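You operate a simulated robot arm through the tools that you are given. There is no shell and no other tool.

The job below is to be done with a simulated robot arm. You get a single attempt, and the scene is never put back.

JOB
Put things in order on the street end of the left bench. At the end: the orange dish brush stands on top of the clear stacked lids; the green wrapped cups from the street end of the left bench stands where the teal drink bottle stood; the teal drink bottle from the street end of the left bench stands where the white salt jar stood; the white salt jar stands where the orange dish brush stood; whatever was shut is shut again. Leave all else as you found it, and nothing knocked over.

Only the result counts: the job must be done as asked and must still hold three seconds after the hand-in. Knocking over, shifting, dropping, spilling or breaking anything else fails it. A push-on lid holds only when it is set on centred and level and pressed home; a screw cap is set on level and turned clockwise until tight.

ROBOT AND FRAMES
A 6-joint arm with a two-finger parallel gripper, fixed in place. Base frame: the origin is on the floor under the middle of its stand, x ahead of it, y to its left, z up; the work surface is at about z = 0.804. Units: m, degrees, N and s.
With the tool pointing down near the work surface it reaches from about 0.26 to 0.68 m from the base axis. Its first joint turns from -66.0 to 66.0 degrees. Payload 2.9 kg.
The TCP is the grasp point between the finger pads, 0.03 m short of the fingertips. In the tool frame z runs along the fingers and y along their closing line. The gripper opens to 0.11 m. The fingers are 0.02 m wide and 0.01 m thick; the gripper's body (0.048 by 0.112 m) begins 0.055 m behind the TCP.
Orientation is that of the tool frame in the base frame, as [roll, pitch, yaw] about the fixed x, y, z axes, in that order (R = Rz(yaw) Ry(pitch) Rx(roll)). With the fingers straight down and closing along the base's y, the tool's x points along the base's -x, its y along +y and its z along -z.

CONTROLS
- The arm moves only by the tool jog_arm. Its argument "series" is one flat list of numbers, 7 for each row, row after row: the shift along the tool's x, y, z in cm, then the turn, a rotation vector about the tool's x, y, z in rad, then the gripper command, from -1 (shut) to 1 (fully open), values between in proportion. In form: [x, y, z, rx, ry, rz, jaw, x, y, z, rx, ry, rz, jaw, ...]. A call has 1 to 20 rows; each row shifts and turns the commanded pose from where the row before left it, along the tool's axes as they then stand. Each row takes 0.2 s and may step no farther than 0.05 m and 8.6 degrees from the row before; otherwise, or with a gripper value out of range, the whole call is refused. A pose out of reach is approached as far as the arm can. The call stops where the force on the tool passes 40 N (or 10 N more than at its start, if that is more) or the arm is blocked; 0.2 s more then pass. Each finger travels about 0.108 m/s and halts on what it meets, pressing with about 32 N; the grip force reading is that of the motor and also rises with nothing between the fingers. The clock runs only during rows and for 0.2 s after the last one: add rows that do not move to give the fingers time. The reply holds the time, the measured pose of the TCP, the force on the tool along the base axes, the opening and the grip force, in the units named above and with some noise, with the torque about the TCP (base axes, N m) and any sound that the robot's microphone picked up, and new pictures: "show" is both (left out), scene, wrist or none.
- Cameras (640 x 400 px; columns grow to the right, rows downward): "scene" is fixed at [0.0889, 0.4503, 1.3768]; the picture's right is [-0.58, -0.81, 0.00], its down [-0.52, 0.37, -0.77] and it looks along [0.62, -0.44, -0.64] (base axes); focal length 361 px, centre (320, 200). "wrist" rides on the gripper at [0.072, 0.017, -0.103] in the tool frame; the picture's right is [-0.23, 0.97, 0.00], its down [-0.76, -0.18, -0.62] and it looks along [-0.61, -0.14, 0.78] (tool axes); focal length 222 px, centre (320, 200). There is no depth. A picture from a camera that has moved, and an enlarged one, comes with that camera's place and axes in the base frame and with its lens.
- zoom(camera, box): a new picture of the part [left, top, right, bottom] of that camera's present view, enlarged. It takes no simulated time.
- finish_job(): hands the job in; it is judged then, once.

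Nothing tells you positions but the pictures and the camera data. Unless the task says otherwise, let go and move clear before handing in.

The tools are called by a JSON object that holds its "api" and its "payload". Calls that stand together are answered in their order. jog_arm: Moves the arm, as the interface text tells. Its arguments: {"type":"object","properties":{"series":{"type":"array"},"show":{"type":"string","enum":["both","scene","wrist","none"]}},"required":["series"]} The other tools are called the same way: zoom (camera, box) takes an enlarged picture of a part of a camera's view; finish_job () hands the job in.

At the start:

```text
clock: 0.0
tool_pos: [0.4854, 0.1298, 1.1053]
tcp_rot: [179.9, 0.0, 180.0]
contact_force: [0.2, 0.5, -0.1]
torque: [-0.01, 0.02, 0.01]
width: 0.1101
grasp_force: 0.0
```

scene: 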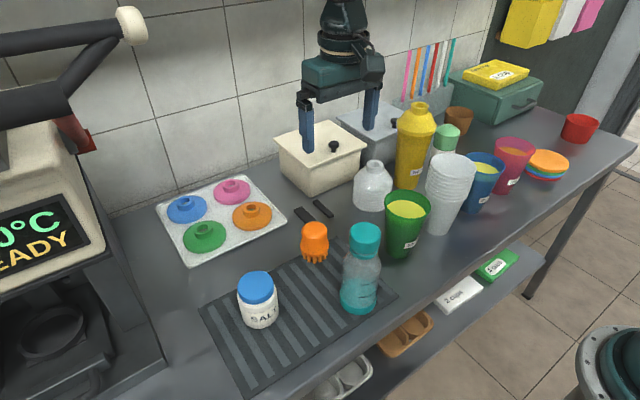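
wrist: 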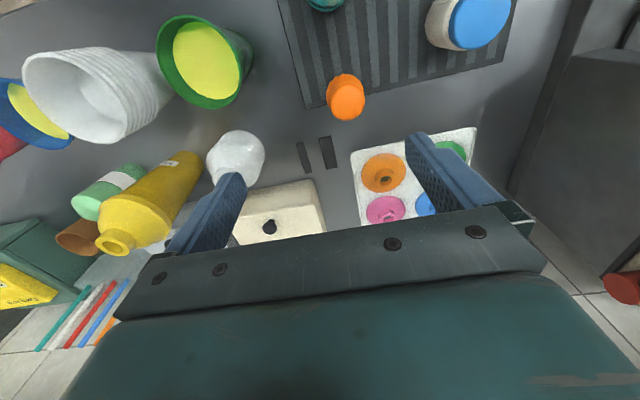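

I see a bench with a salt jar, orange brush, teal bottle on a ribbed mat, cups, shaker, lids and so on. I'll look closer first before moving anything.

{"api": "zoom", "payload": {"camera": "scene", "box": [180, 200, 440, 400]}}

{"api": "zoom", "payload": {"camera": "scene", "box": [380, 40, 640, 240]}}

{"api": "zoom", "payload": {"camera": "scene", "box": [140, 100, 400, 280]}}

{"api": "zoom", "payload": {"camera": "wrist", "box": [0, 0, 320, 200]}}

{"api": "zoom", "payload": {"camera": "wrist", "box": [280, 0, 600, 200]}}

```text
2.00 times, centred on (310, 300) of scene
camera zoom: at [0.0889, 0.4503, 1.3768], right [-0.58, -0.81, 0.0], down [-0.52, 0.37, -0.77], along [0.62, -0.44, -0.64], focal length 721 px, centre (340, 0)
```

zoom: 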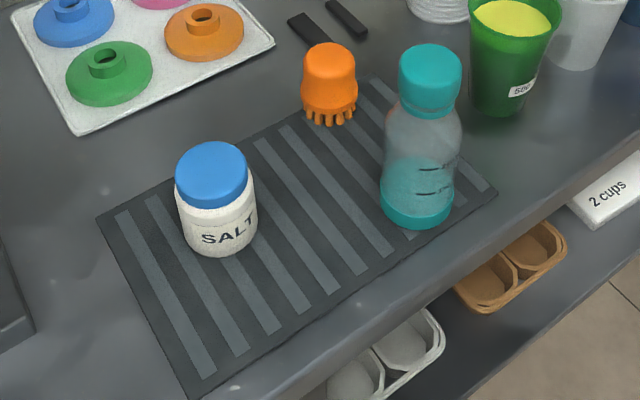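

```text
2.00 times, centred on (510, 140) of scene
camera zoom: at [0.0889, 0.4503, 1.3768], right [-0.58, -0.81, 0.0], down [-0.52, 0.37, -0.77], along [0.62, -0.44, -0.64], focal length 721 px, centre (-60, 320)
```

zoom: 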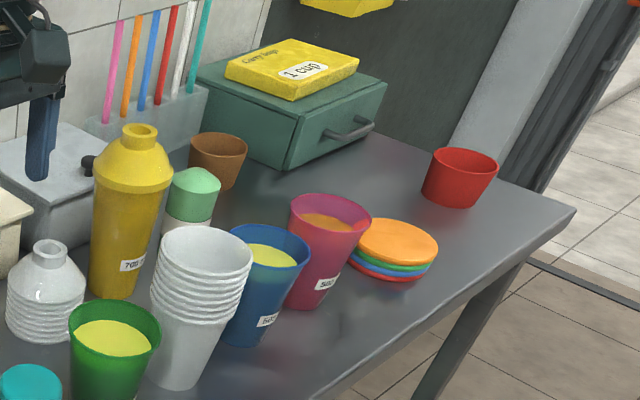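

```text
2.22 times, centred on (270, 190) of scene
camera zoom: at [0.0889, 0.4503, 1.3768], right [-0.58, -0.81, 0.0], down [-0.52, 0.37, -0.77], along [0.62, -0.44, -0.64], focal length 801 px, centre (431, 222)
```

zoom: 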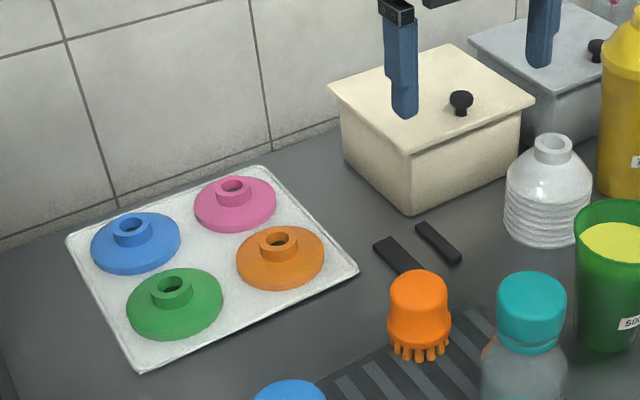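

```text
2.00 times, centred on (160, 100) of wrist
camera zoom: at [0.4123, 0.1475, 1.2107], right [0.23, 0.97, 0.0], down [0.76, -0.18, 0.62], along [0.61, -0.14, -0.78], focal length 444 px, centre (640, 400)
```

zoom: 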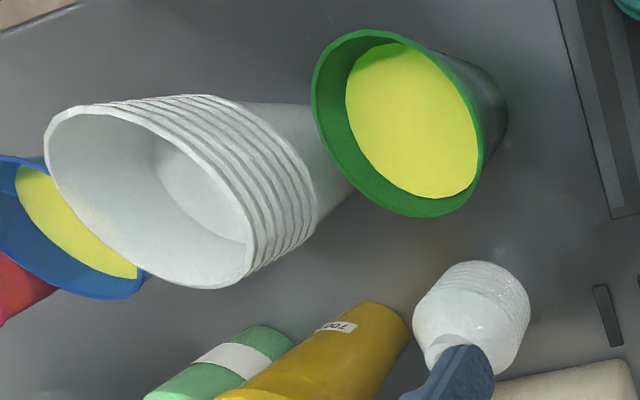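

```text
2.00 times, centred on (440, 100) of wrist
camera zoom: at [0.4123, 0.1475, 1.2107], right [0.23, 0.97, 0.0], down [0.76, -0.18, 0.62], along [0.61, -0.14, -0.78], focal length 444 px, centre (80, 400)
```

zoom: 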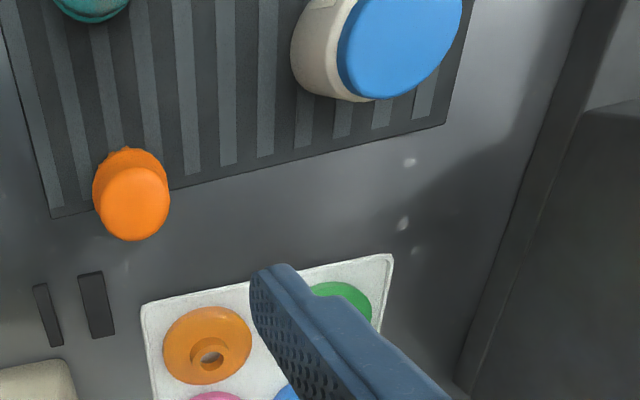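

I'll look closer at the candidates for the lids, the green cups, and the shelf items.

{"api": "zoom", "payload": {"camera": "scene", "box": [340, 90, 500, 220]}}

{"api": "zoom", "payload": {"camera": "scene", "box": [340, 220, 540, 400]}}

{"api": "zoom", "payload": {"camera": "scene", "box": [440, 0, 640, 140]}}

{"api": "zoom", "payload": {"camera": "wrist", "box": [60, 120, 320, 280]}}

```text
3.08 times, centred on (420, 155) of scene
camera zoom: at [0.0889, 0.4503, 1.3768], right [-0.58, -0.81, 0.0], down [-0.52, 0.37, -0.77], along [0.62, -0.44, -0.64], focal length 1110 px, centre (12, 338)
```

zoom: 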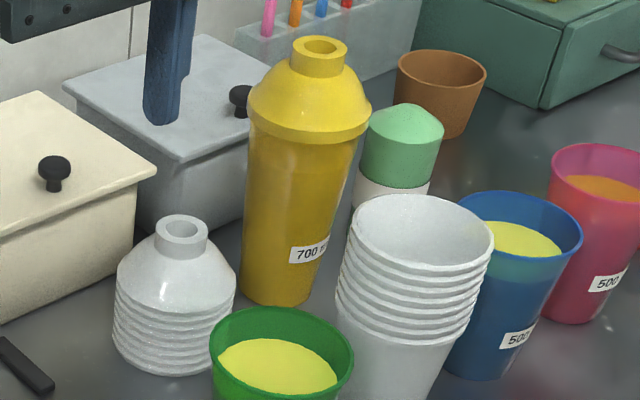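

```text
2.22 times, centred on (440, 310) of scene
camera zoom: at [0.0889, 0.4503, 1.3768], right [-0.58, -0.81, 0.0], down [-0.52, 0.37, -0.77], along [0.62, -0.44, -0.64], focal length 801 px, centre (53, -44)
```

zoom: 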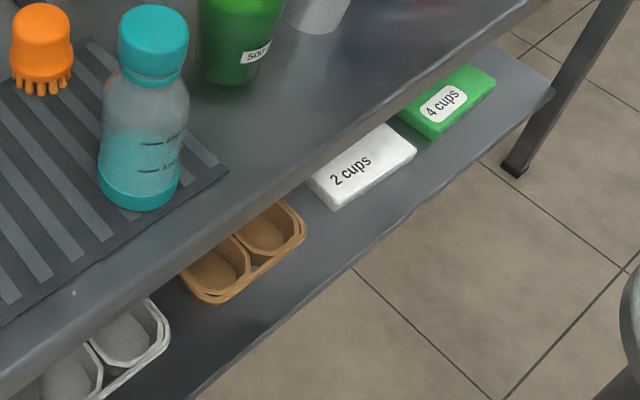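

```text
2.86 times, centred on (540, 70) of scene
camera zoom: at [0.0889, 0.4503, 1.3768], right [-0.58, -0.81, 0.0], down [-0.52, 0.37, -0.77], along [0.62, -0.44, -0.64], focal length 1030 px, centre (-309, 571)
```

zoom: 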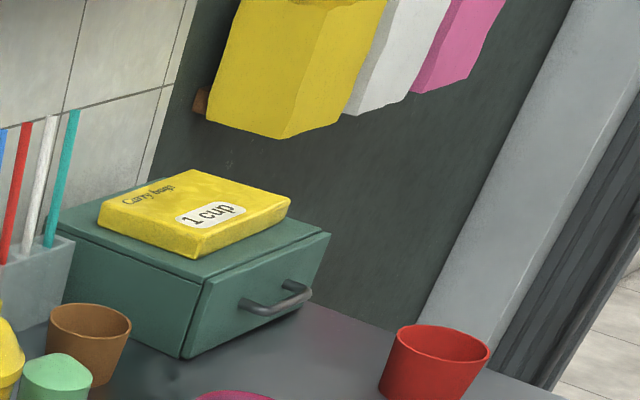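

```text
2.46 times, centred on (190, 200) of wrist
camera zoom: at [0.4123, 0.1475, 1.2107], right [0.23, 0.97, 0.0], down [0.76, -0.18, 0.62], along [0.61, -0.14, -0.78], focal length 547 px, centre (640, 200)
```

zoom: 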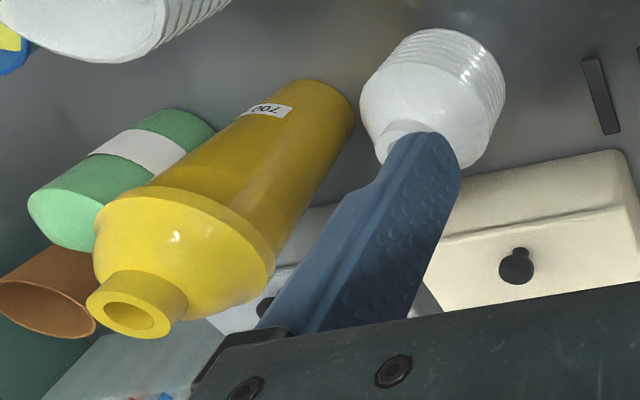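

The clear dome-lid stack is near (0.56,-0.04), the brush near (0.50,0.17), the bottle near (0.36,0.175), the salt jar near (0.44,0.33), and the mint green wrapped cups near (0.54,-0.245). I'll move the wrist camera high to measure these better.

{"api": "jog_arm", "payload": {"series": [3.1, -3.2, -1, 0, 0, 0, 1, 3.1, -3.2, -1, 0, 0, 0, 1, 3.1, -3.2, -1, 0, 0, 0, 1, 3.1, -3.2, -1, 0, 0, 0, 1, 0, 0, 0, 0, 0, 0, 1], "show": "both"}}

```text
clock: 1.2
tool_pos: [0.361, 0.0009, 1.1442]
tcp_rot: [-179.9, 0.1, 179.9]
contact_force: [0.7, 0.4, -0.1]
torque: [0.0, -0.03, -0.01]
width: 0.11
grasp_force: 0.1
camera wrist: at [0.288, 0.0185, 1.2493], right [0.23, 0.97, 0.0], down [0.76, -0.18, 0.62], along [0.61, -0.14, -0.78], focal length 222 px, centre (320, 200)
```

scene: 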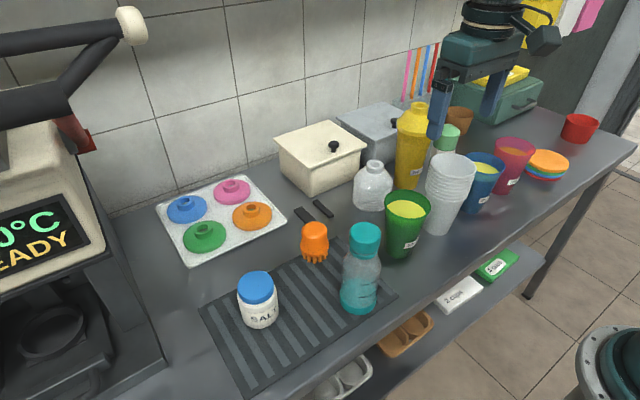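
wrist: 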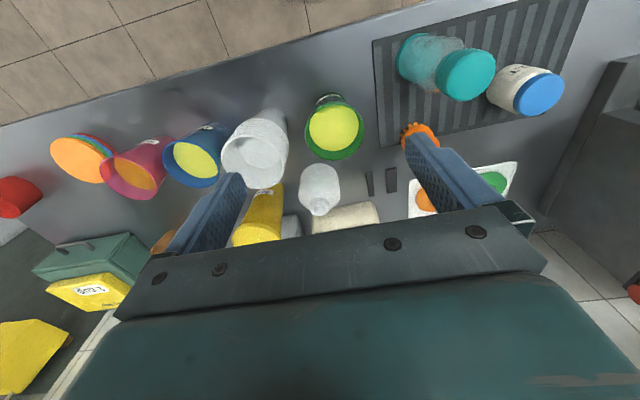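

The lid stack is now well in view between the fingers; I'll enlarge it and the rest for measuring.

{"api": "zoom", "payload": {"camera": "wrist", "box": [240, 80, 400, 240]}}

{"api": "zoom", "payload": {"camera": "wrist", "box": [360, 0, 600, 160]}}

{"api": "zoom", "payload": {"camera": "scene", "box": [330, 150, 420, 220]}}

{"api": "zoom", "payload": {"camera": "scene", "box": [280, 205, 350, 275]}}

{"api": "zoom", "payload": {"camera": "scene", "box": [320, 215, 400, 325]}}

{"api": "zoom", "payload": {"camera": "scene", "box": [220, 260, 300, 340]}}

```text
2.50 times, centred on (320, 160) of wrist
camera zoom: at [0.288, 0.0185, 1.2493], right [0.23, 0.97, 0.0], down [0.76, -0.18, 0.62], along [0.61, -0.14, -0.78], focal length 555 px, centre (320, 300)
```

zoom: 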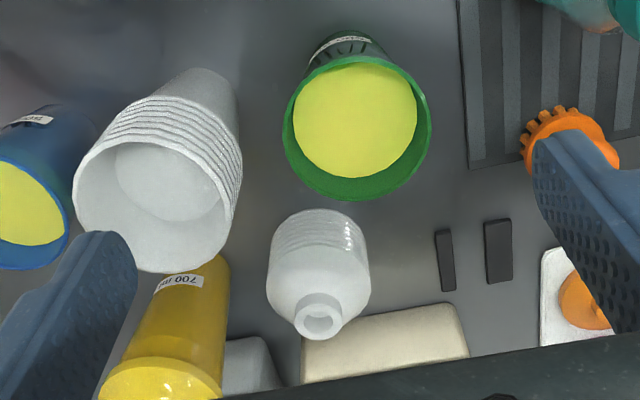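

```text
2.50 times, centred on (480, 80) of wrist
camera zoom: at [0.288, 0.0185, 1.2493], right [0.23, 0.97, 0.0], down [0.76, -0.18, 0.62], along [0.61, -0.14, -0.78], focal length 555 px, centre (-80, 500)
```

zoom: 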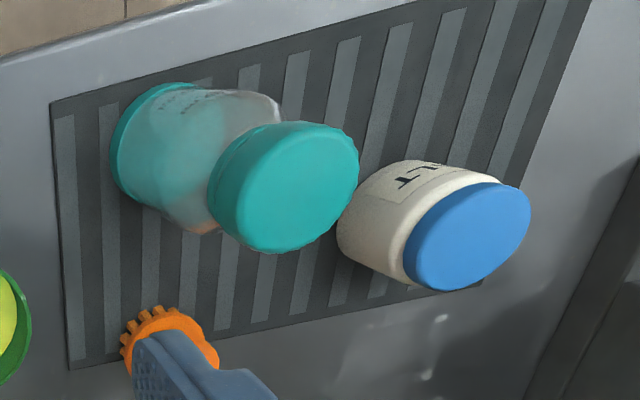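

```text
5.71 times, centred on (375, 185) of scene
camera zoom: at [0.0889, 0.4503, 1.3768], right [-0.58, -0.81, 0.0], down [-0.52, 0.37, -0.77], along [0.62, -0.44, -0.64], focal length 2061 px, centre (6, 286)
```

zoom: 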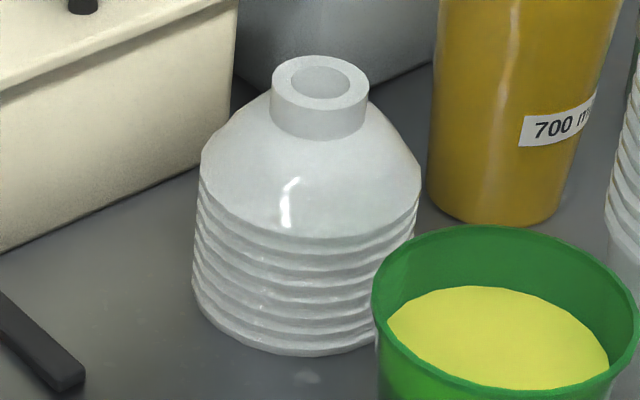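

```text
5.71 times, centred on (315, 240) of scene
camera zoom: at [0.0889, 0.4503, 1.3768], right [-0.58, -0.81, 0.0], down [-0.52, 0.37, -0.77], along [0.62, -0.44, -0.64], focal length 2061 px, centre (349, -29)
```

zoom: 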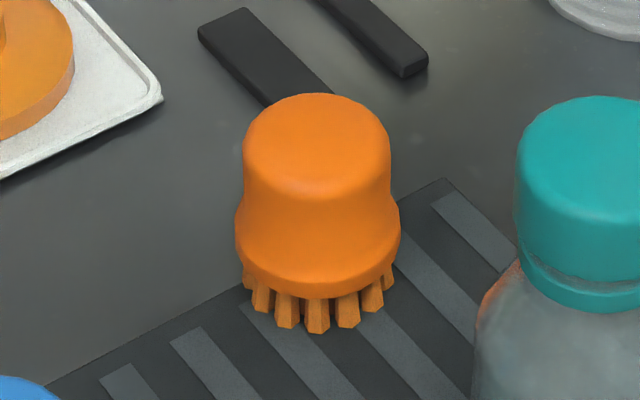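

```text
3.64 times, centred on (360, 270) of scene
camera zoom: at [0.0889, 0.4503, 1.3768], right [-0.58, -0.81, 0.0], down [-0.52, 0.37, -0.77], along [0.62, -0.44, -0.64], focal length 1311 px, centre (174, -54)
```

zoom: 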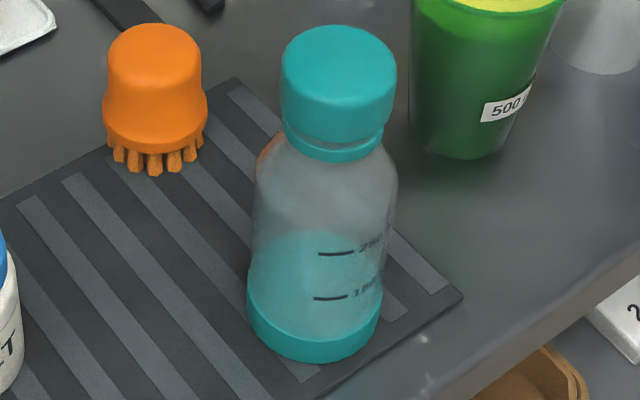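

```text
5.00 times, centred on (260, 300) of scene
camera zoom: at [0.0889, 0.4503, 1.3768], right [-0.58, -0.81, 0.0], down [-0.52, 0.37, -0.77], along [0.62, -0.44, -0.64], focal length 1803 px, centre (620, -300)
```

zoom: 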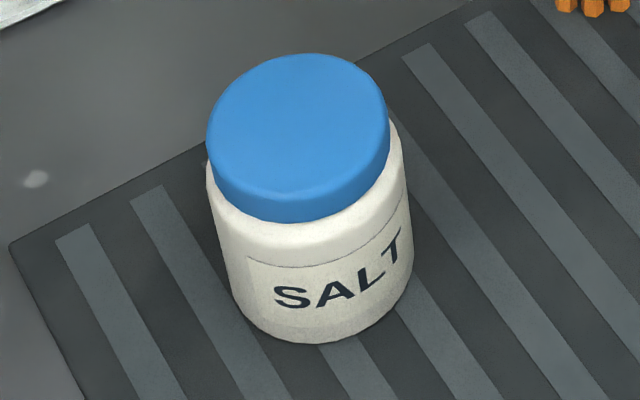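

Measurements agree: the lid stack neck is at about (0.573,-0.050), top z≈0.907; the brush is at about (0.498,0.170). Next I move above the brush and check the centring.

{"api": "jog_arm", "payload": {"series": [-2.75, 3.37, 0, 0, 0, 0, 0.6, -2.75, 3.37, 0, 0, 0, 0, 0.6, -2.75, 3.37, 0, 0, 0, 0, 0.6, -2.75, 3.37, 0, 0, 0, 0, 0.6, -2.75, 3.37, 0, 0, 0, 0, 0.6, 0, 0, 4.8, 0, 0, 0, 0.6, 0, 0, 4.8, 0, 0, 0, 0.6, 0, 0, 4.8, 0, 0, 0, 0.6, 0, 0, 0, 0, 0, 0, 0.6]}}

```text
clock: 3.2
tool_pos: [0.4996, 0.1727, 1.0021]
tcp_rot: [-180.0, 0.0, 180.0]
contact_force: [-0.1, 0.2, -0.3]
torque: [-0.02, -0.02, -0.02]
width: 0.0878
grasp_force: 0.1
camera wrist: at [0.4278, 0.19, 1.1058], right [0.23, 0.97, 0.0], down [0.76, -0.18, 0.62], along [0.61, -0.14, -0.78], focal length 222 px, centre (320, 200)
```

scene: 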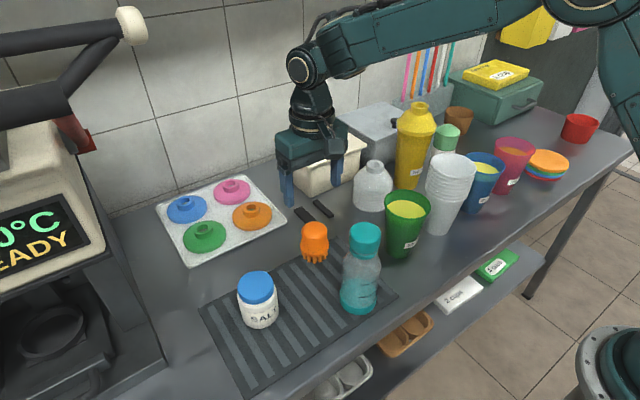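
wrist: 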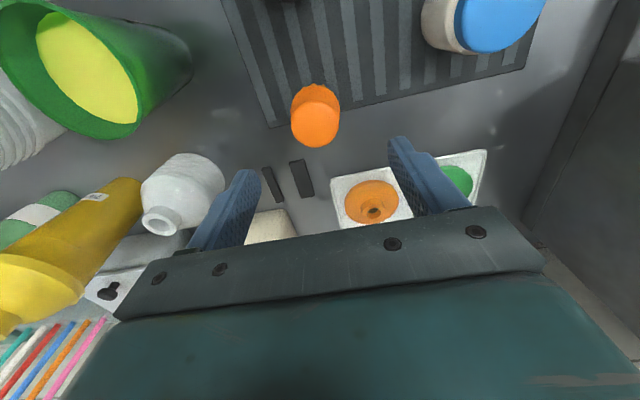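

{"api": "zoom", "payload": {"camera": "wrist", "box": [260, 60, 400, 160]}}

{"api": "zoom", "payload": {"camera": "wrist", "box": [130, 140, 250, 240]}}

```text
4.00 times, centred on (330, 110) of wrist
camera zoom: at [0.4278, 0.19, 1.1058], right [0.23, 0.97, 0.0], down [0.76, -0.18, 0.62], along [0.61, -0.14, -0.78], focal length 888 px, centre (280, 560)
```

zoom: 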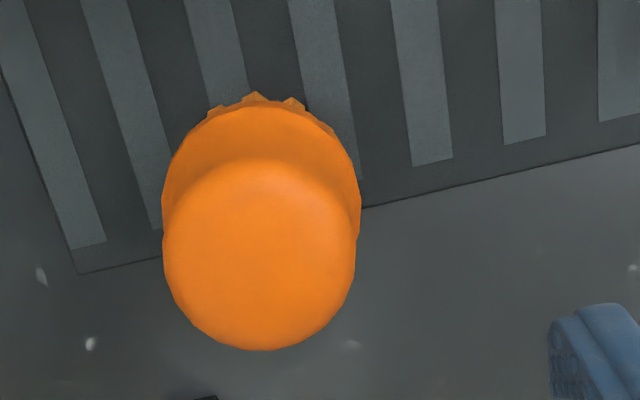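

```text
4.00 times, centred on (190, 190) of wrist
camera zoom: at [0.4278, 0.19, 1.1058], right [0.23, 0.97, 0.0], down [0.76, -0.18, 0.62], along [0.61, -0.14, -0.78], focal length 888 px, centre (840, 240)
```

zoom: 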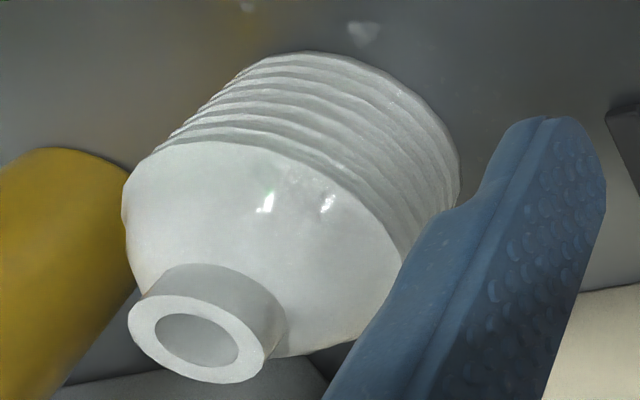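

The brush is centred about (0.503, 0.168). I lower straight down around it with the jaws open.

{"api": "jog_arm", "payload": {"series": [-0.34, -0.5, 3.5, 0, 0, 0, 0.5, 0, 0, 3.5, 0, 0, 0, 0.5, 0, 0, 3.5, 0, 0, 0, 0.5, 0, 0, 2.0, 0, 0, 0, 0.5, 0, 0, 1.5, 0, 0, 0, 0.5, 0, 0, 0, 0, 0, 0, 0.5]}}

```text
clock: 4.6
tool_pos: [0.5019, 0.1644, 0.8629]
tcp_rot: [180.0, 0.1, 180.0]
contact_force: [0.5, -0.4, -0.2]
torque: [0.03, 0.01, -0.02]
width: 0.0826
grasp_force: 0.1
camera wrist: at [0.4283, 0.1819, 0.9671], right [0.23, 0.97, 0.0], down [0.76, -0.18, 0.62], along [0.61, -0.14, -0.78], focal length 222 px, centre (320, 200)
```

scene: 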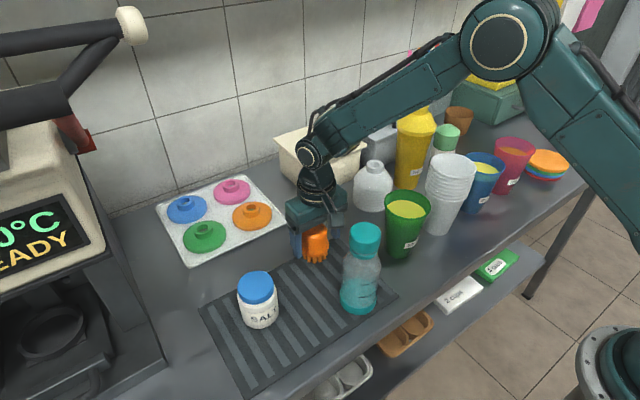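
wrist: 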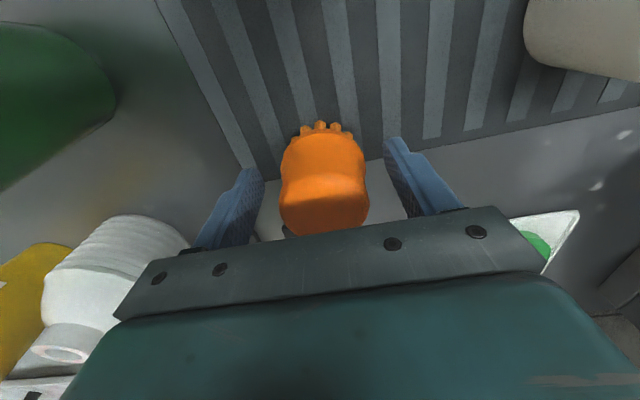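

The brush sits between the fingers; closing now.

{"api": "jog_arm", "payload": {"series": [0, 0, 0, 0, 0, 0, 0.2, 0, 0, 0, 0, 0, 0, 0.0, 0, 0, 0, 0, 0, 0, -1, 0, 0, 0, 0, 0, 0, -1, 0, 0, 0, 0, 0, 0, -1], "show": "wrist"}}

```text
clock: 5.8
tool_pos: [0.5022, 0.1653, 0.8624]
tcp_rot: [180.0, 0.0, 179.9]
contact_force: [0.3, 0.5, 0.0]
torque: [0.0, -0.03, -0.02]
width: 0.0583
grasp_force: 32.0
camera wrist: at [0.4284, 0.1821, 0.9673], right [0.23, 0.97, 0.0], down [0.76, -0.18, 0.62], along [0.61, -0.14, -0.78], focal length 222 px, centre (320, 200)
```

wrist: 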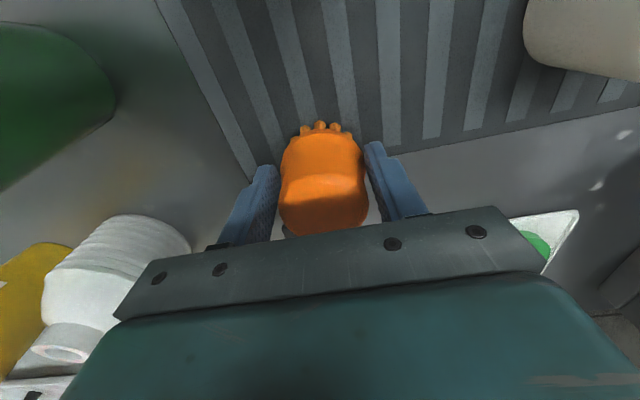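

Gripped at 58 mm. Lifting clear and carrying over the lid stack.

{"api": "jog_arm", "payload": {"series": [0, 0, -1.5, 0, 0, 0, -1, 0, 0, -3.5, 0, 0, 0, -1, 0, 0, -4, 0, 0, 0, -1, 0, 0, -4, 0, 0, 0, -1, 0, 0, -4, 0, 0, 0, -1, -1.2, -3.6, 0, 0, 0, 0, -1, -1.2, -3.6, 0, 0, 0, 0, -1, -1.2, -3.6, 0, 0, 0, 0, -1, -1.2, -3.6, 0, 0, 0, 0, -1, -1.2, -3.6, 0, 0, 0, 0, -1, -1.3, -3.6, 0, 0, 0, 0, -1, 0, 0, 0, 0, 0, 0, -1, 0, 0, 0, 0, 0, 0, -1]}}

```text
clock: 8.6
tool_pos: [0.5768, -0.0505, 1.0327]
tcp_rot: [-179.9, 0.0, 179.9]
contact_force: [-0.8, -0.1, -0.9]
torque: [-0.03, 0.01, 0.0]
width: 0.0586
grasp_force: 32.2
camera wrist: at [0.5025, -0.0332, 1.1372], right [0.23, 0.97, 0.0], down [0.76, -0.18, 0.62], along [0.61, -0.14, -0.78], focal length 222 px, centre (320, 200)
```

scene: 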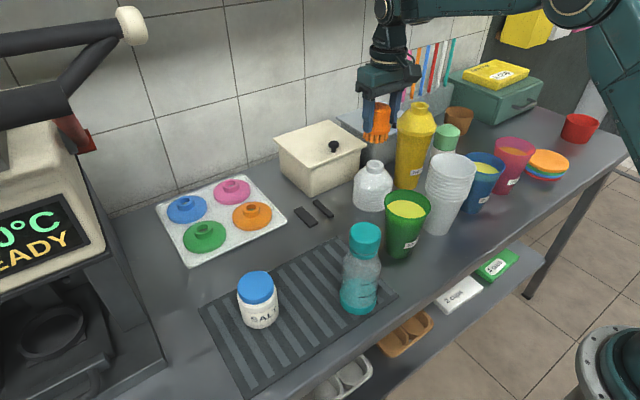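
wrist: 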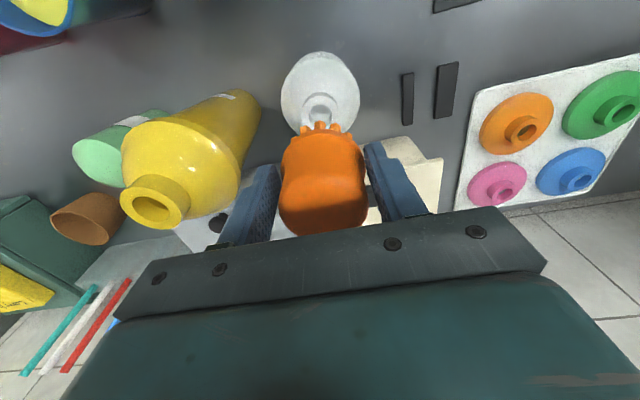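

{"api": "zoom", "payload": {"camera": "wrist", "box": [250, 40, 410, 140]}}

{"api": "zoom", "payload": {"camera": "scene", "box": [330, 90, 430, 220]}}

```text
4.00 times, centred on (330, 90) of wrist
camera zoom: at [0.5025, -0.0332, 1.1372], right [0.23, 0.97, 0.0], down [0.76, -0.18, 0.62], along [0.61, -0.14, -0.78], focal length 888 px, centre (280, 640)
```

zoom: 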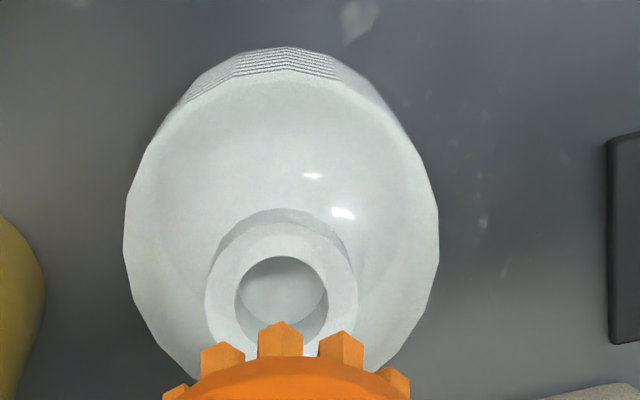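

```text
3.08 times, centred on (380, 155) of scene
camera zoom: at [0.0889, 0.4503, 1.3768], right [-0.58, -0.81, 0.0], down [-0.52, 0.37, -0.77], along [0.62, -0.44, -0.64], focal length 1110 px, centre (135, 338)
```

zoom: 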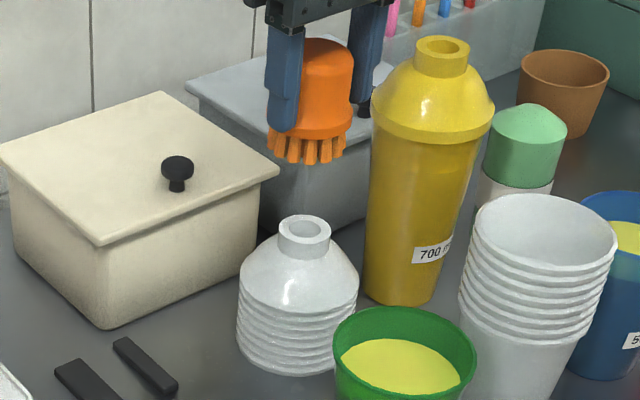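

The neck and brush are aligned to within about 1–2 mm. I lower the brush to just above the neck.

{"api": "jog_arm", "payload": {"series": [0, 0, 2.0, 0, 0, 0, -1, 0, 0, 2.0, 0, 0, 0, -1, 0, 0, 1.0, 0, 0, 0, -1, 0, 0, 0.6, 0, 0, 0, -1, 0, 0, 0, 0, 0, 0, -1]}}

{"api": "zoom", "payload": {"camera": "scene", "box": [330, 110, 430, 210]}}

```text
clock: 9.8
tool_pos: [0.5767, -0.0508, 0.9778]
tcp_rot: [-179.9, -0.1, -180.0]
contact_force: [0.4, 0.5, -1.4]
torque: [-0.02, 0.05, 0.0]
width: 0.0584
grasp_force: 31.7
camera wrist: at [0.5031, -0.0332, 1.0817], right [0.23, 0.97, 0.0], down [0.76, -0.18, 0.62], along [0.61, -0.14, -0.78], focal length 222 px, centre (320, 200)
```

scene: 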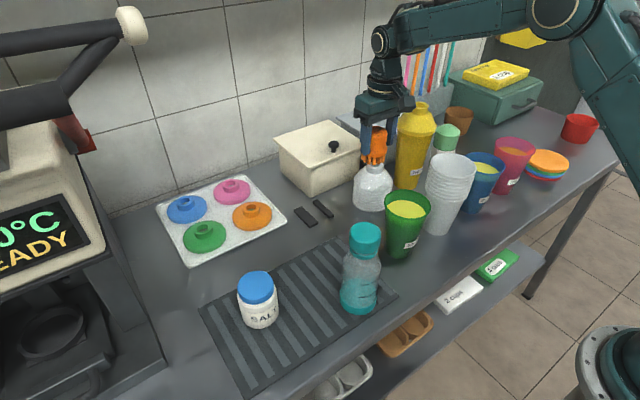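
wrist: 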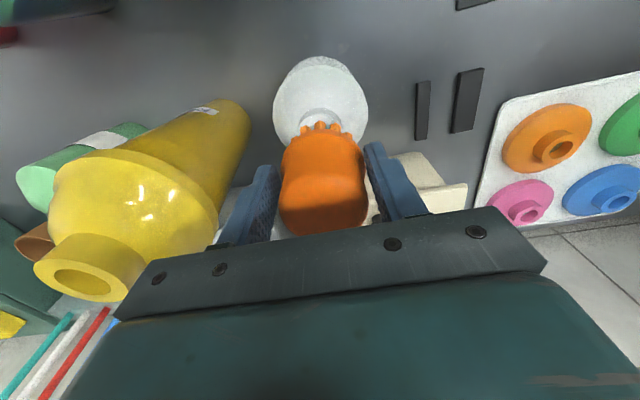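

```text
4.00 times, centred on (380, 160) of scene
camera zoom: at [0.0889, 0.4503, 1.3768], right [-0.58, -0.81, 0.0], down [-0.52, 0.37, -0.77], along [0.62, -0.44, -0.64], focal length 1442 px, centre (80, 360)
```

zoom: 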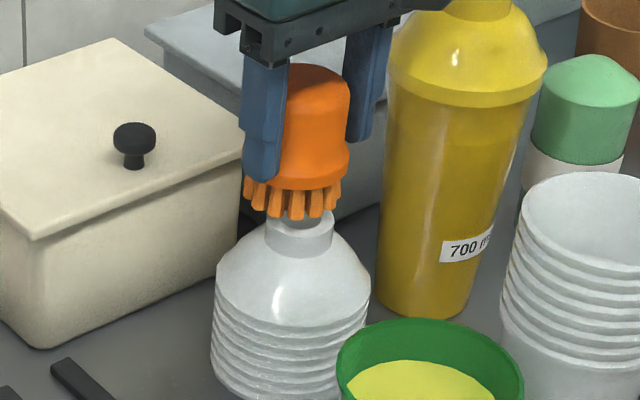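

{"api": "zoom", "payload": {"camera": "wrist", "box": [260, 60, 388, 140]}}

{"api": "zoom", "payload": {"camera": "scene", "box": [350, 130, 400, 180]}}

```text
5.00 times, centred on (324, 100) of wrist
camera zoom: at [0.5031, -0.0332, 1.0817], right [0.23, 0.97, 0.0], down [0.76, -0.18, 0.62], along [0.61, -0.14, -0.78], focal length 1111 px, centre (300, 700)
```

zoom: 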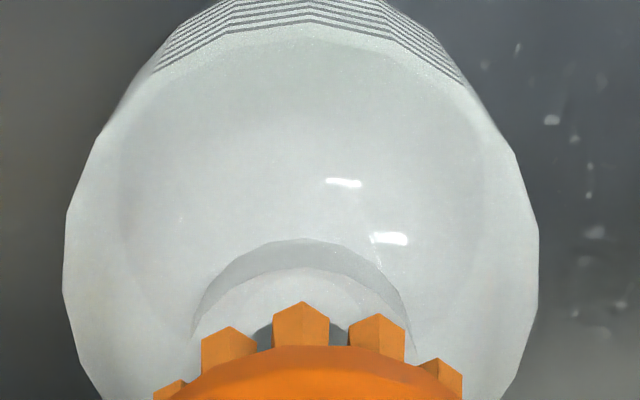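

```text
8.00 times, centred on (375, 155) of scene
camera zoom: at [0.0889, 0.4503, 1.3768], right [-0.58, -0.81, 0.0], down [-0.52, 0.37, -0.77], along [0.62, -0.44, -0.64], focal length 2885 px, centre (-120, 560)
```

zoom: 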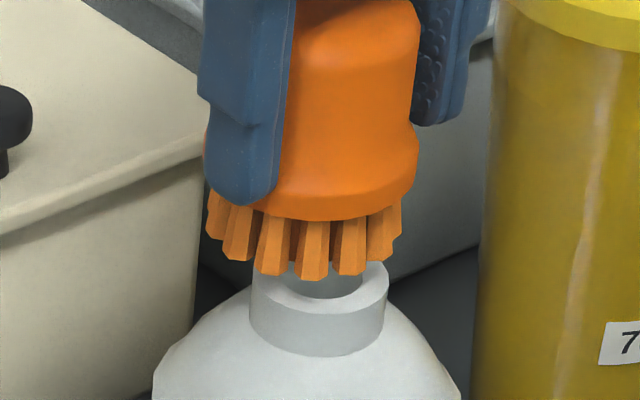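

The brush looks about 4 mm too far in +x relative to the neck. I correct that and look again.

{"api": "jog_arm", "payload": {"series": [0.2, -0.05, 0, 0, 0, 0, -1, 0.2, 0, 0, 0, 0, 0, -1, 0, 0, 0, 0, 0, 0, -1, 0, 0, 0, 0, 0, 0, -1], "show": "none"}}

{"api": "zoom", "payload": {"camera": "wrist", "box": [260, 60, 388, 140]}}

{"api": "zoom", "payload": {"camera": "scene", "box": [350, 130, 400, 180]}}

```text
clock: 10.8
tool_pos: [0.5734, -0.0504, 0.9778]
tcp_rot: [180.0, 0.0, 180.0]
contact_force: [-0.3, 0.1, -0.6]
torque: [-0.02, 0.01, 0.01]
width: 0.0583
grasp_force: 31.5
```

```text
5.00 times, centred on (324, 100) of wrist
camera zoom: at [0.4995, -0.0335, 1.0817], right [0.23, 0.97, 0.0], down [0.76, -0.18, 0.62], along [0.61, -0.14, -0.78], focal length 1111 px, centre (300, 700)
```

zoom: 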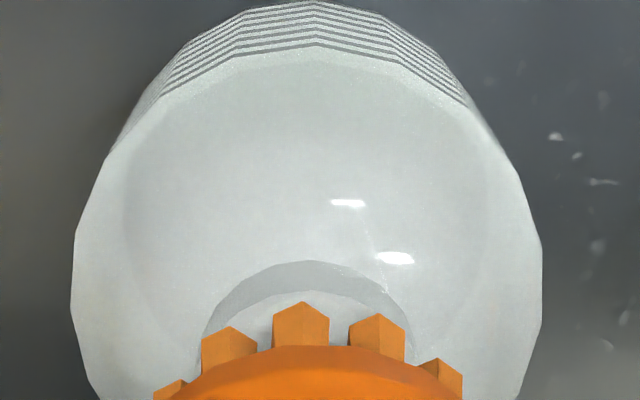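

```text
8.00 times, centred on (375, 155) of scene
camera zoom: at [0.0889, 0.4503, 1.3768], right [-0.58, -0.81, 0.0], down [-0.52, 0.37, -0.77], along [0.62, -0.44, -0.64], focal length 2885 px, centre (-120, 560)
```

zoom: 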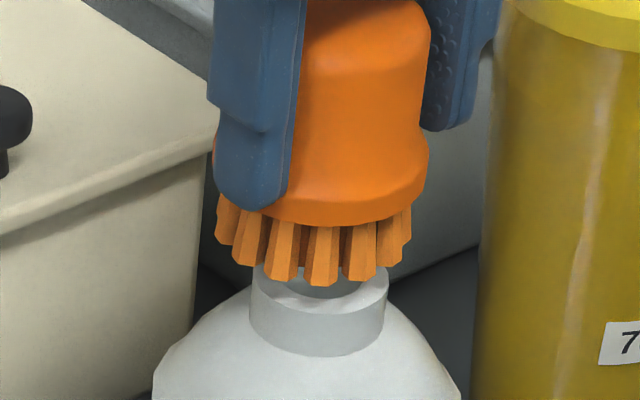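

Alignment is good in both views now. Lowering to contact in small steps.

{"api": "jog_arm", "payload": {"series": [0.05, 0, 0.6, 0, 0, 0, -1, 0, 0, 0.5, 0, 0, 0, -1, 0, 0, 0, 0, 0, 0, -1], "show": "none"}}

{"api": "zoom", "payload": {"camera": "scene", "box": [350, 130, 400, 180]}}

```text
clock: 11.6
tool_pos: [0.5719, -0.0517, 0.9676]
tcp_rot: [179.9, 0.0, -179.9]
contact_force: [-0.5, 0.5, 3.6]
torque: [0.07, 0.06, 0.0]
width: 0.0584
grasp_force: 32.2
```

```text
8.00 times, centred on (375, 155) of scene
camera zoom: at [0.0888, 0.4503, 1.3768], right [-0.58, -0.81, 0.0], down [-0.52, 0.37, -0.77], along [0.62, -0.44, -0.64], focal length 2885 px, centre (-120, 560)
```

zoom: 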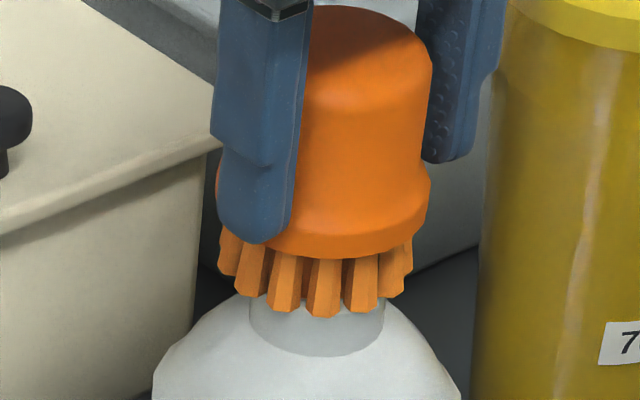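

A slight upward force shows contact. One more millimetre to confirm.

{"api": "jog_arm", "payload": {"series": [0, 0, 0.1, 0, 0, 0, -1, 0, 0, 0, 0, 0, 0, -1], "show": "none"}}

{"api": "zoom", "payload": {"camera": "scene", "box": [350, 130, 400, 180]}}

{"api": "zoom", "payload": {"camera": "wrist", "box": [260, 60, 388, 140]}}

```text
clock: 12.2
tool_pos: [0.5716, -0.0526, 0.9667]
tcp_rot: [-180.0, 0.2, 179.9]
contact_force: [-3.3, -3.7, 20.1]
torque: [-0.19, 0.23, 0.01]
width: 0.0581
grasp_force: 31.1
```

```text
8.00 times, centred on (375, 155) of scene
camera zoom: at [0.0885, 0.4502, 1.3768], right [-0.58, -0.81, 0.0], down [-0.52, 0.37, -0.77], along [0.62, -0.44, -0.64], focal length 2885 px, centre (-120, 560)
```

zoom: 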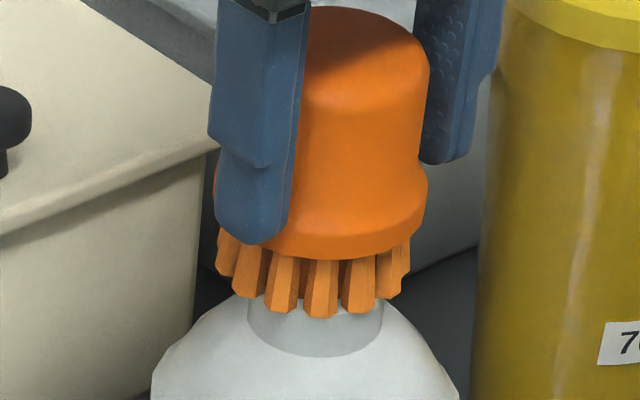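

```text
5.00 times, centred on (324, 100) of wrist
camera zoom: at [0.4982, -0.0343, 1.0705], right [0.23, 0.97, 0.0], down [0.76, -0.18, 0.63], along [0.61, -0.14, -0.78], focal length 1111 px, centre (300, 700)
```

zoom: 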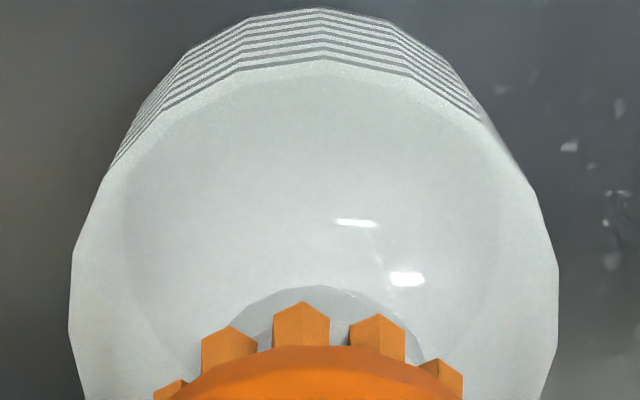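

Contact is firm (20 N). I'll ease off, nudge 1.5 mm in +y to centre better, and settle with a light touch.

{"api": "jog_arm", "payload": {"series": [0, 0, -0.4, 0, 0, 0, -1, 0, 0.15, 0, 0, 0, 0, -1, 0, 0, 0, 0, 0, 0, -1, 0, 0, 0.3, 0, 0, 0, -1, 0, 0, 0, 0, 0, 0, -1, 0, 0, 0, 0, 0, 0, -1], "show": "none"}}

{"api": "zoom", "payload": {"camera": "scene", "box": [350, 130, 400, 180]}}

{"api": "zoom", "payload": {"camera": "wrist", "box": [260, 60, 388, 140]}}

```text
clock: 13.6
tool_pos: [0.5709, -0.0484, 0.9671]
tcp_rot: [-179.9, 0.1, -179.9]
contact_force: [-3.4, 0.3, 16.2]
torque: [0.1, 0.2, 0.0]
width: 0.0583
grasp_force: 32.3
```

```text
8.00 times, centred on (375, 155) of scene
camera zoom: at [0.0885, 0.4503, 1.3768], right [-0.58, -0.81, 0.0], down [-0.52, 0.37, -0.77], along [0.62, -0.44, -0.64], focal length 2885 px, centre (-120, 560)
```

zoom: 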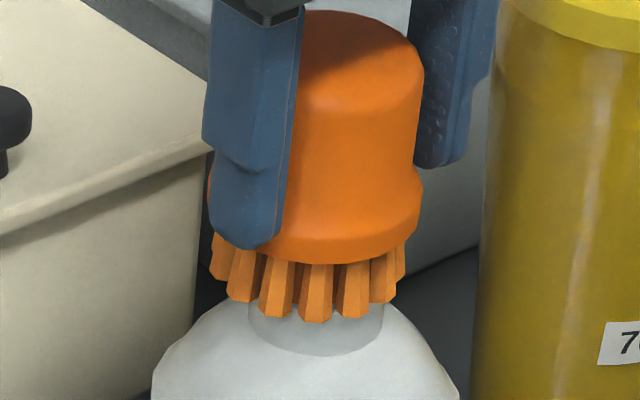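

```text
5.00 times, centred on (324, 100) of wrist
camera zoom: at [0.4976, -0.0316, 1.0706], right [0.23, 0.97, 0.0], down [0.76, -0.18, 0.63], along [0.61, -0.14, -0.78], focal length 1111 px, centre (300, 700)
```

zoom: 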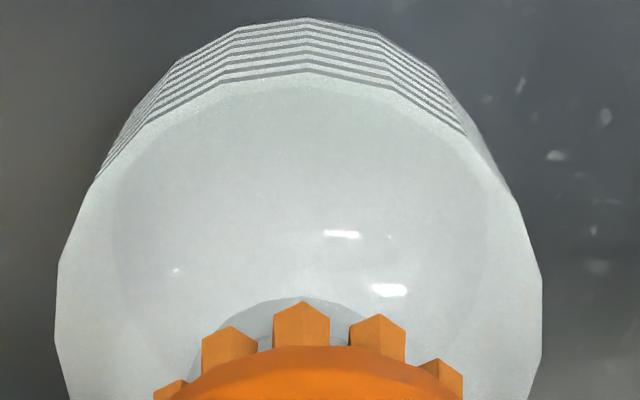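

Centred in both views. I back off a millimetre to unload and release.

{"api": "jog_arm", "payload": {"series": [0, 0, -0.07, 0, 0, 0, -1, 0, 0, 0, 0, 0, 0, -1, 0, 0, 0, 0, 0, 0, 0.15, 0, 0, 0, 0, 0, 0, 0.3, 0, 0, 0, 0, 0, 0, 0.45, 0, 0, 0, 0, 0, 0, 0.45], "show": "both"}}

{"api": "zoom", "payload": {"camera": "scene", "box": [350, 130, 400, 180]}}

```text
clock: 15.0
tool_pos: [0.5704, -0.0502, 0.9665]
tcp_rot: [-179.9, 0.1, -179.9]
contact_force: [0.5, 0.5, 0.0]
torque: [0.0, -0.02, -0.01]
width: 0.0797
grasp_force: 0.0
camera wrist: at [0.4973, -0.0319, 1.0702], right [0.23, 0.97, 0.0], down [0.76, -0.18, 0.62], along [0.61, -0.14, -0.78], focal length 222 px, centre (320, 200)
```

scene: 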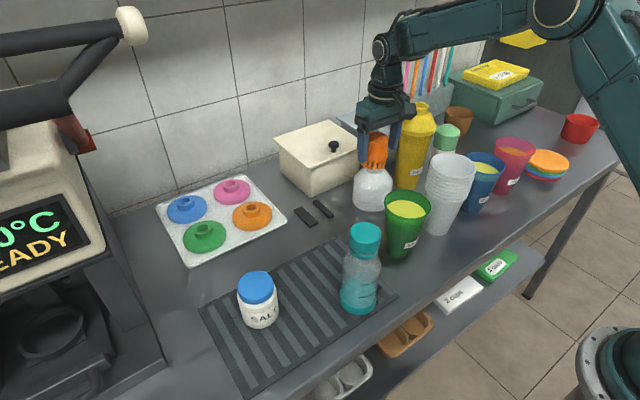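
wrist: 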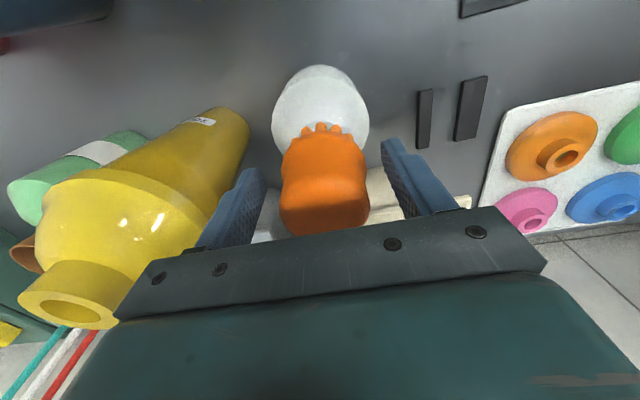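

```text
8.00 times, centred on (375, 155) of scene
camera zoom: at [0.0889, 0.4503, 1.3768], right [-0.58, -0.81, 0.0], down [-0.52, 0.37, -0.77], along [0.62, -0.44, -0.64], focal length 2885 px, centre (-120, 560)
```

zoom: 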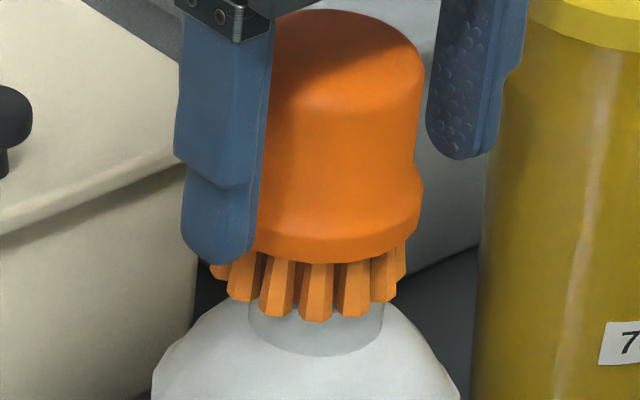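

The brush stands on the neck by itself. Raising straight up.

{"api": "jog_arm", "payload": {"series": [0, 0, -1, 0, 0, 0, 0.45, 0, 0, -2, 0, 0, 0, 0.45, 0, 0, -3, 0, 0, 0, 0.45, 0, 0, -4, 0, 0, 0, 0.45, 0, 0, -3, 0, 0, 0, 0.45, 0, 0, 0, 0, 0, 0, 0.45]}}

{"api": "zoom", "payload": {"camera": "scene", "box": [330, 120, 410, 220]}}

{"api": "zoom", "payload": {"camera": "wrist", "box": [240, 40, 400, 140]}}

```text
clock: 16.4
tool_pos: [0.571, -0.048, 1.0982]
tcp_rot: [-180.0, 0.0, 180.0]
contact_force: [0.1, -0.1, 0.4]
torque: [0.0, 0.01, -0.02]
width: 0.08
grasp_force: 0.0
camera wrist: at [0.4982, -0.0326, 1.2011], right [0.23, 0.97, 0.0], down [0.76, -0.18, 0.62], along [0.61, -0.14, -0.78], focal length 222 px, centre (320, 200)
```

scene: 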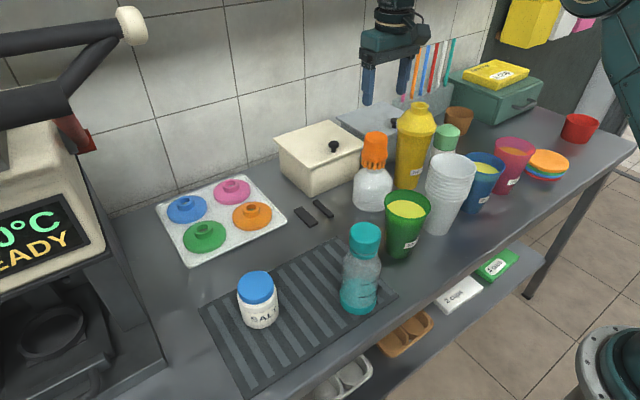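
wrist: 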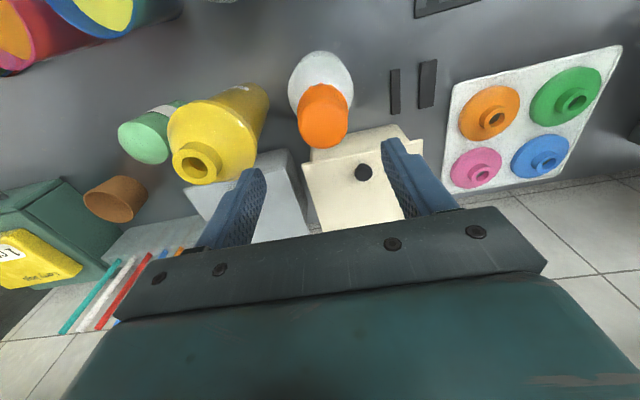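

```text
4.00 times, centred on (370, 170) of scene
camera zoom: at [0.0889, 0.4503, 1.3768], right [-0.58, -0.81, 0.0], down [-0.52, 0.37, -0.77], along [0.62, -0.44, -0.64], focal length 1442 px, centre (120, 320)
```

zoom: 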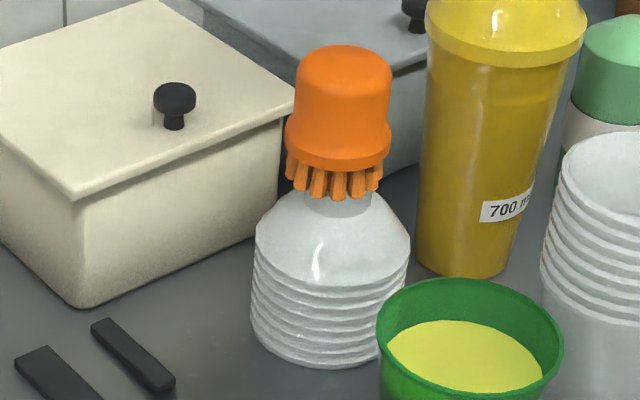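

```text
4.00 times, centred on (320, 90) of wrist
camera zoom: at [0.4982, -0.0326, 1.2011], right [0.23, 0.97, 0.0], down [0.76, -0.18, 0.62], along [0.61, -0.14, -0.78], focal length 888 px, centre (320, 640)
```

zoom: 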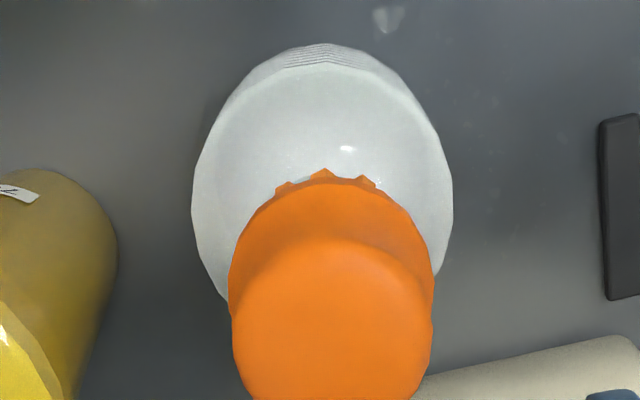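

The brush stands level on the lids. Next is the salt jar at about (0.448,0.324); I move above it.

{"api": "jog_arm", "payload": {"series": [1.37, 4.13, 0, 0, 0, 0, 0.7, 1.37, 4.13, 0, 0, 0, 0, 0.7, 1.37, 4.13, 0, 0, 0, 0, 0.7, 1.37, 4.13, 0, 0, 0, 0, 0.7, 1.37, 4.13, 0, 0, 0, 0, 0.7, 1.37, 4.13, 0, 0, 0, 0, 0.7, 1.37, 4.13, 0, 0, 0, 0, 0.7, 1.37, 4.13, 0, 0, 0, 0, 0.7, 1.37, 4.13, 0, 0, 0, 0, 0.7, 0, 0, 4.9, 0, 0, 0, 0.7, 0, 0, 4.9, 0, 0, 0, 0.7, 0, 0, 0, 0, 0, 0, 0.7]}}

{"api": "zoom", "payload": {"camera": "wrist", "box": [240, 40, 400, 140]}}

```text
clock: 19.0
tool_pos: [0.4474, 0.3224, 0.9978]
tcp_rot: [-180.0, 0.0, -179.9]
contact_force: [0.4, -0.5, -0.5]
torque: [-0.03, 0.01, -0.01]
width: 0.0935
grasp_force: 0.0
camera wrist: at [0.3746, 0.3396, 1.102], right [0.23, 0.97, 0.0], down [0.76, -0.18, 0.62], along [0.61, -0.14, -0.78], focal length 222 px, centre (320, 200)
```

scene: 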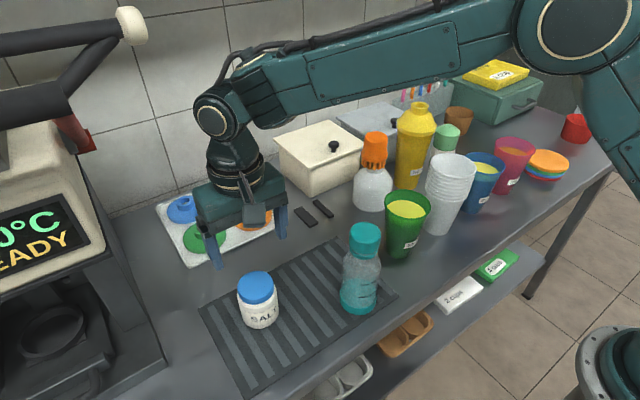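
wrist: 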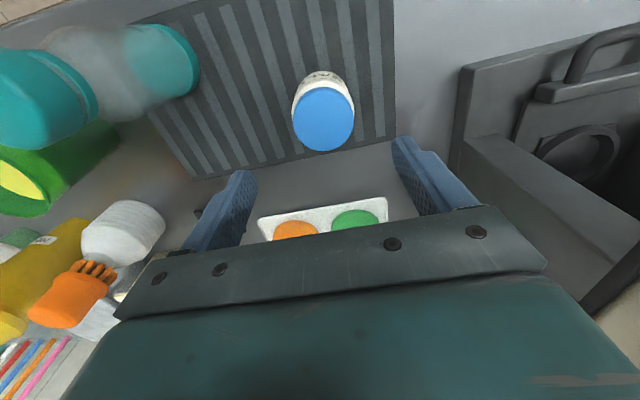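

```text
4.00 times, centred on (320, 90) of wrist
camera zoom: at [0.3746, 0.3396, 1.102], right [0.23, 0.97, 0.0], down [0.76, -0.18, 0.62], along [0.61, -0.14, -0.78], focal length 888 px, centre (320, 640)
```

zoom: 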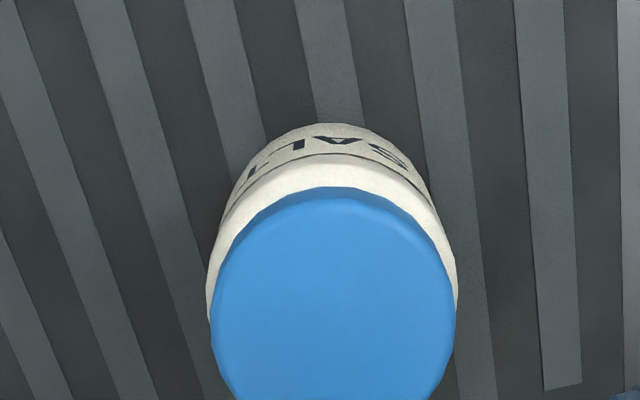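

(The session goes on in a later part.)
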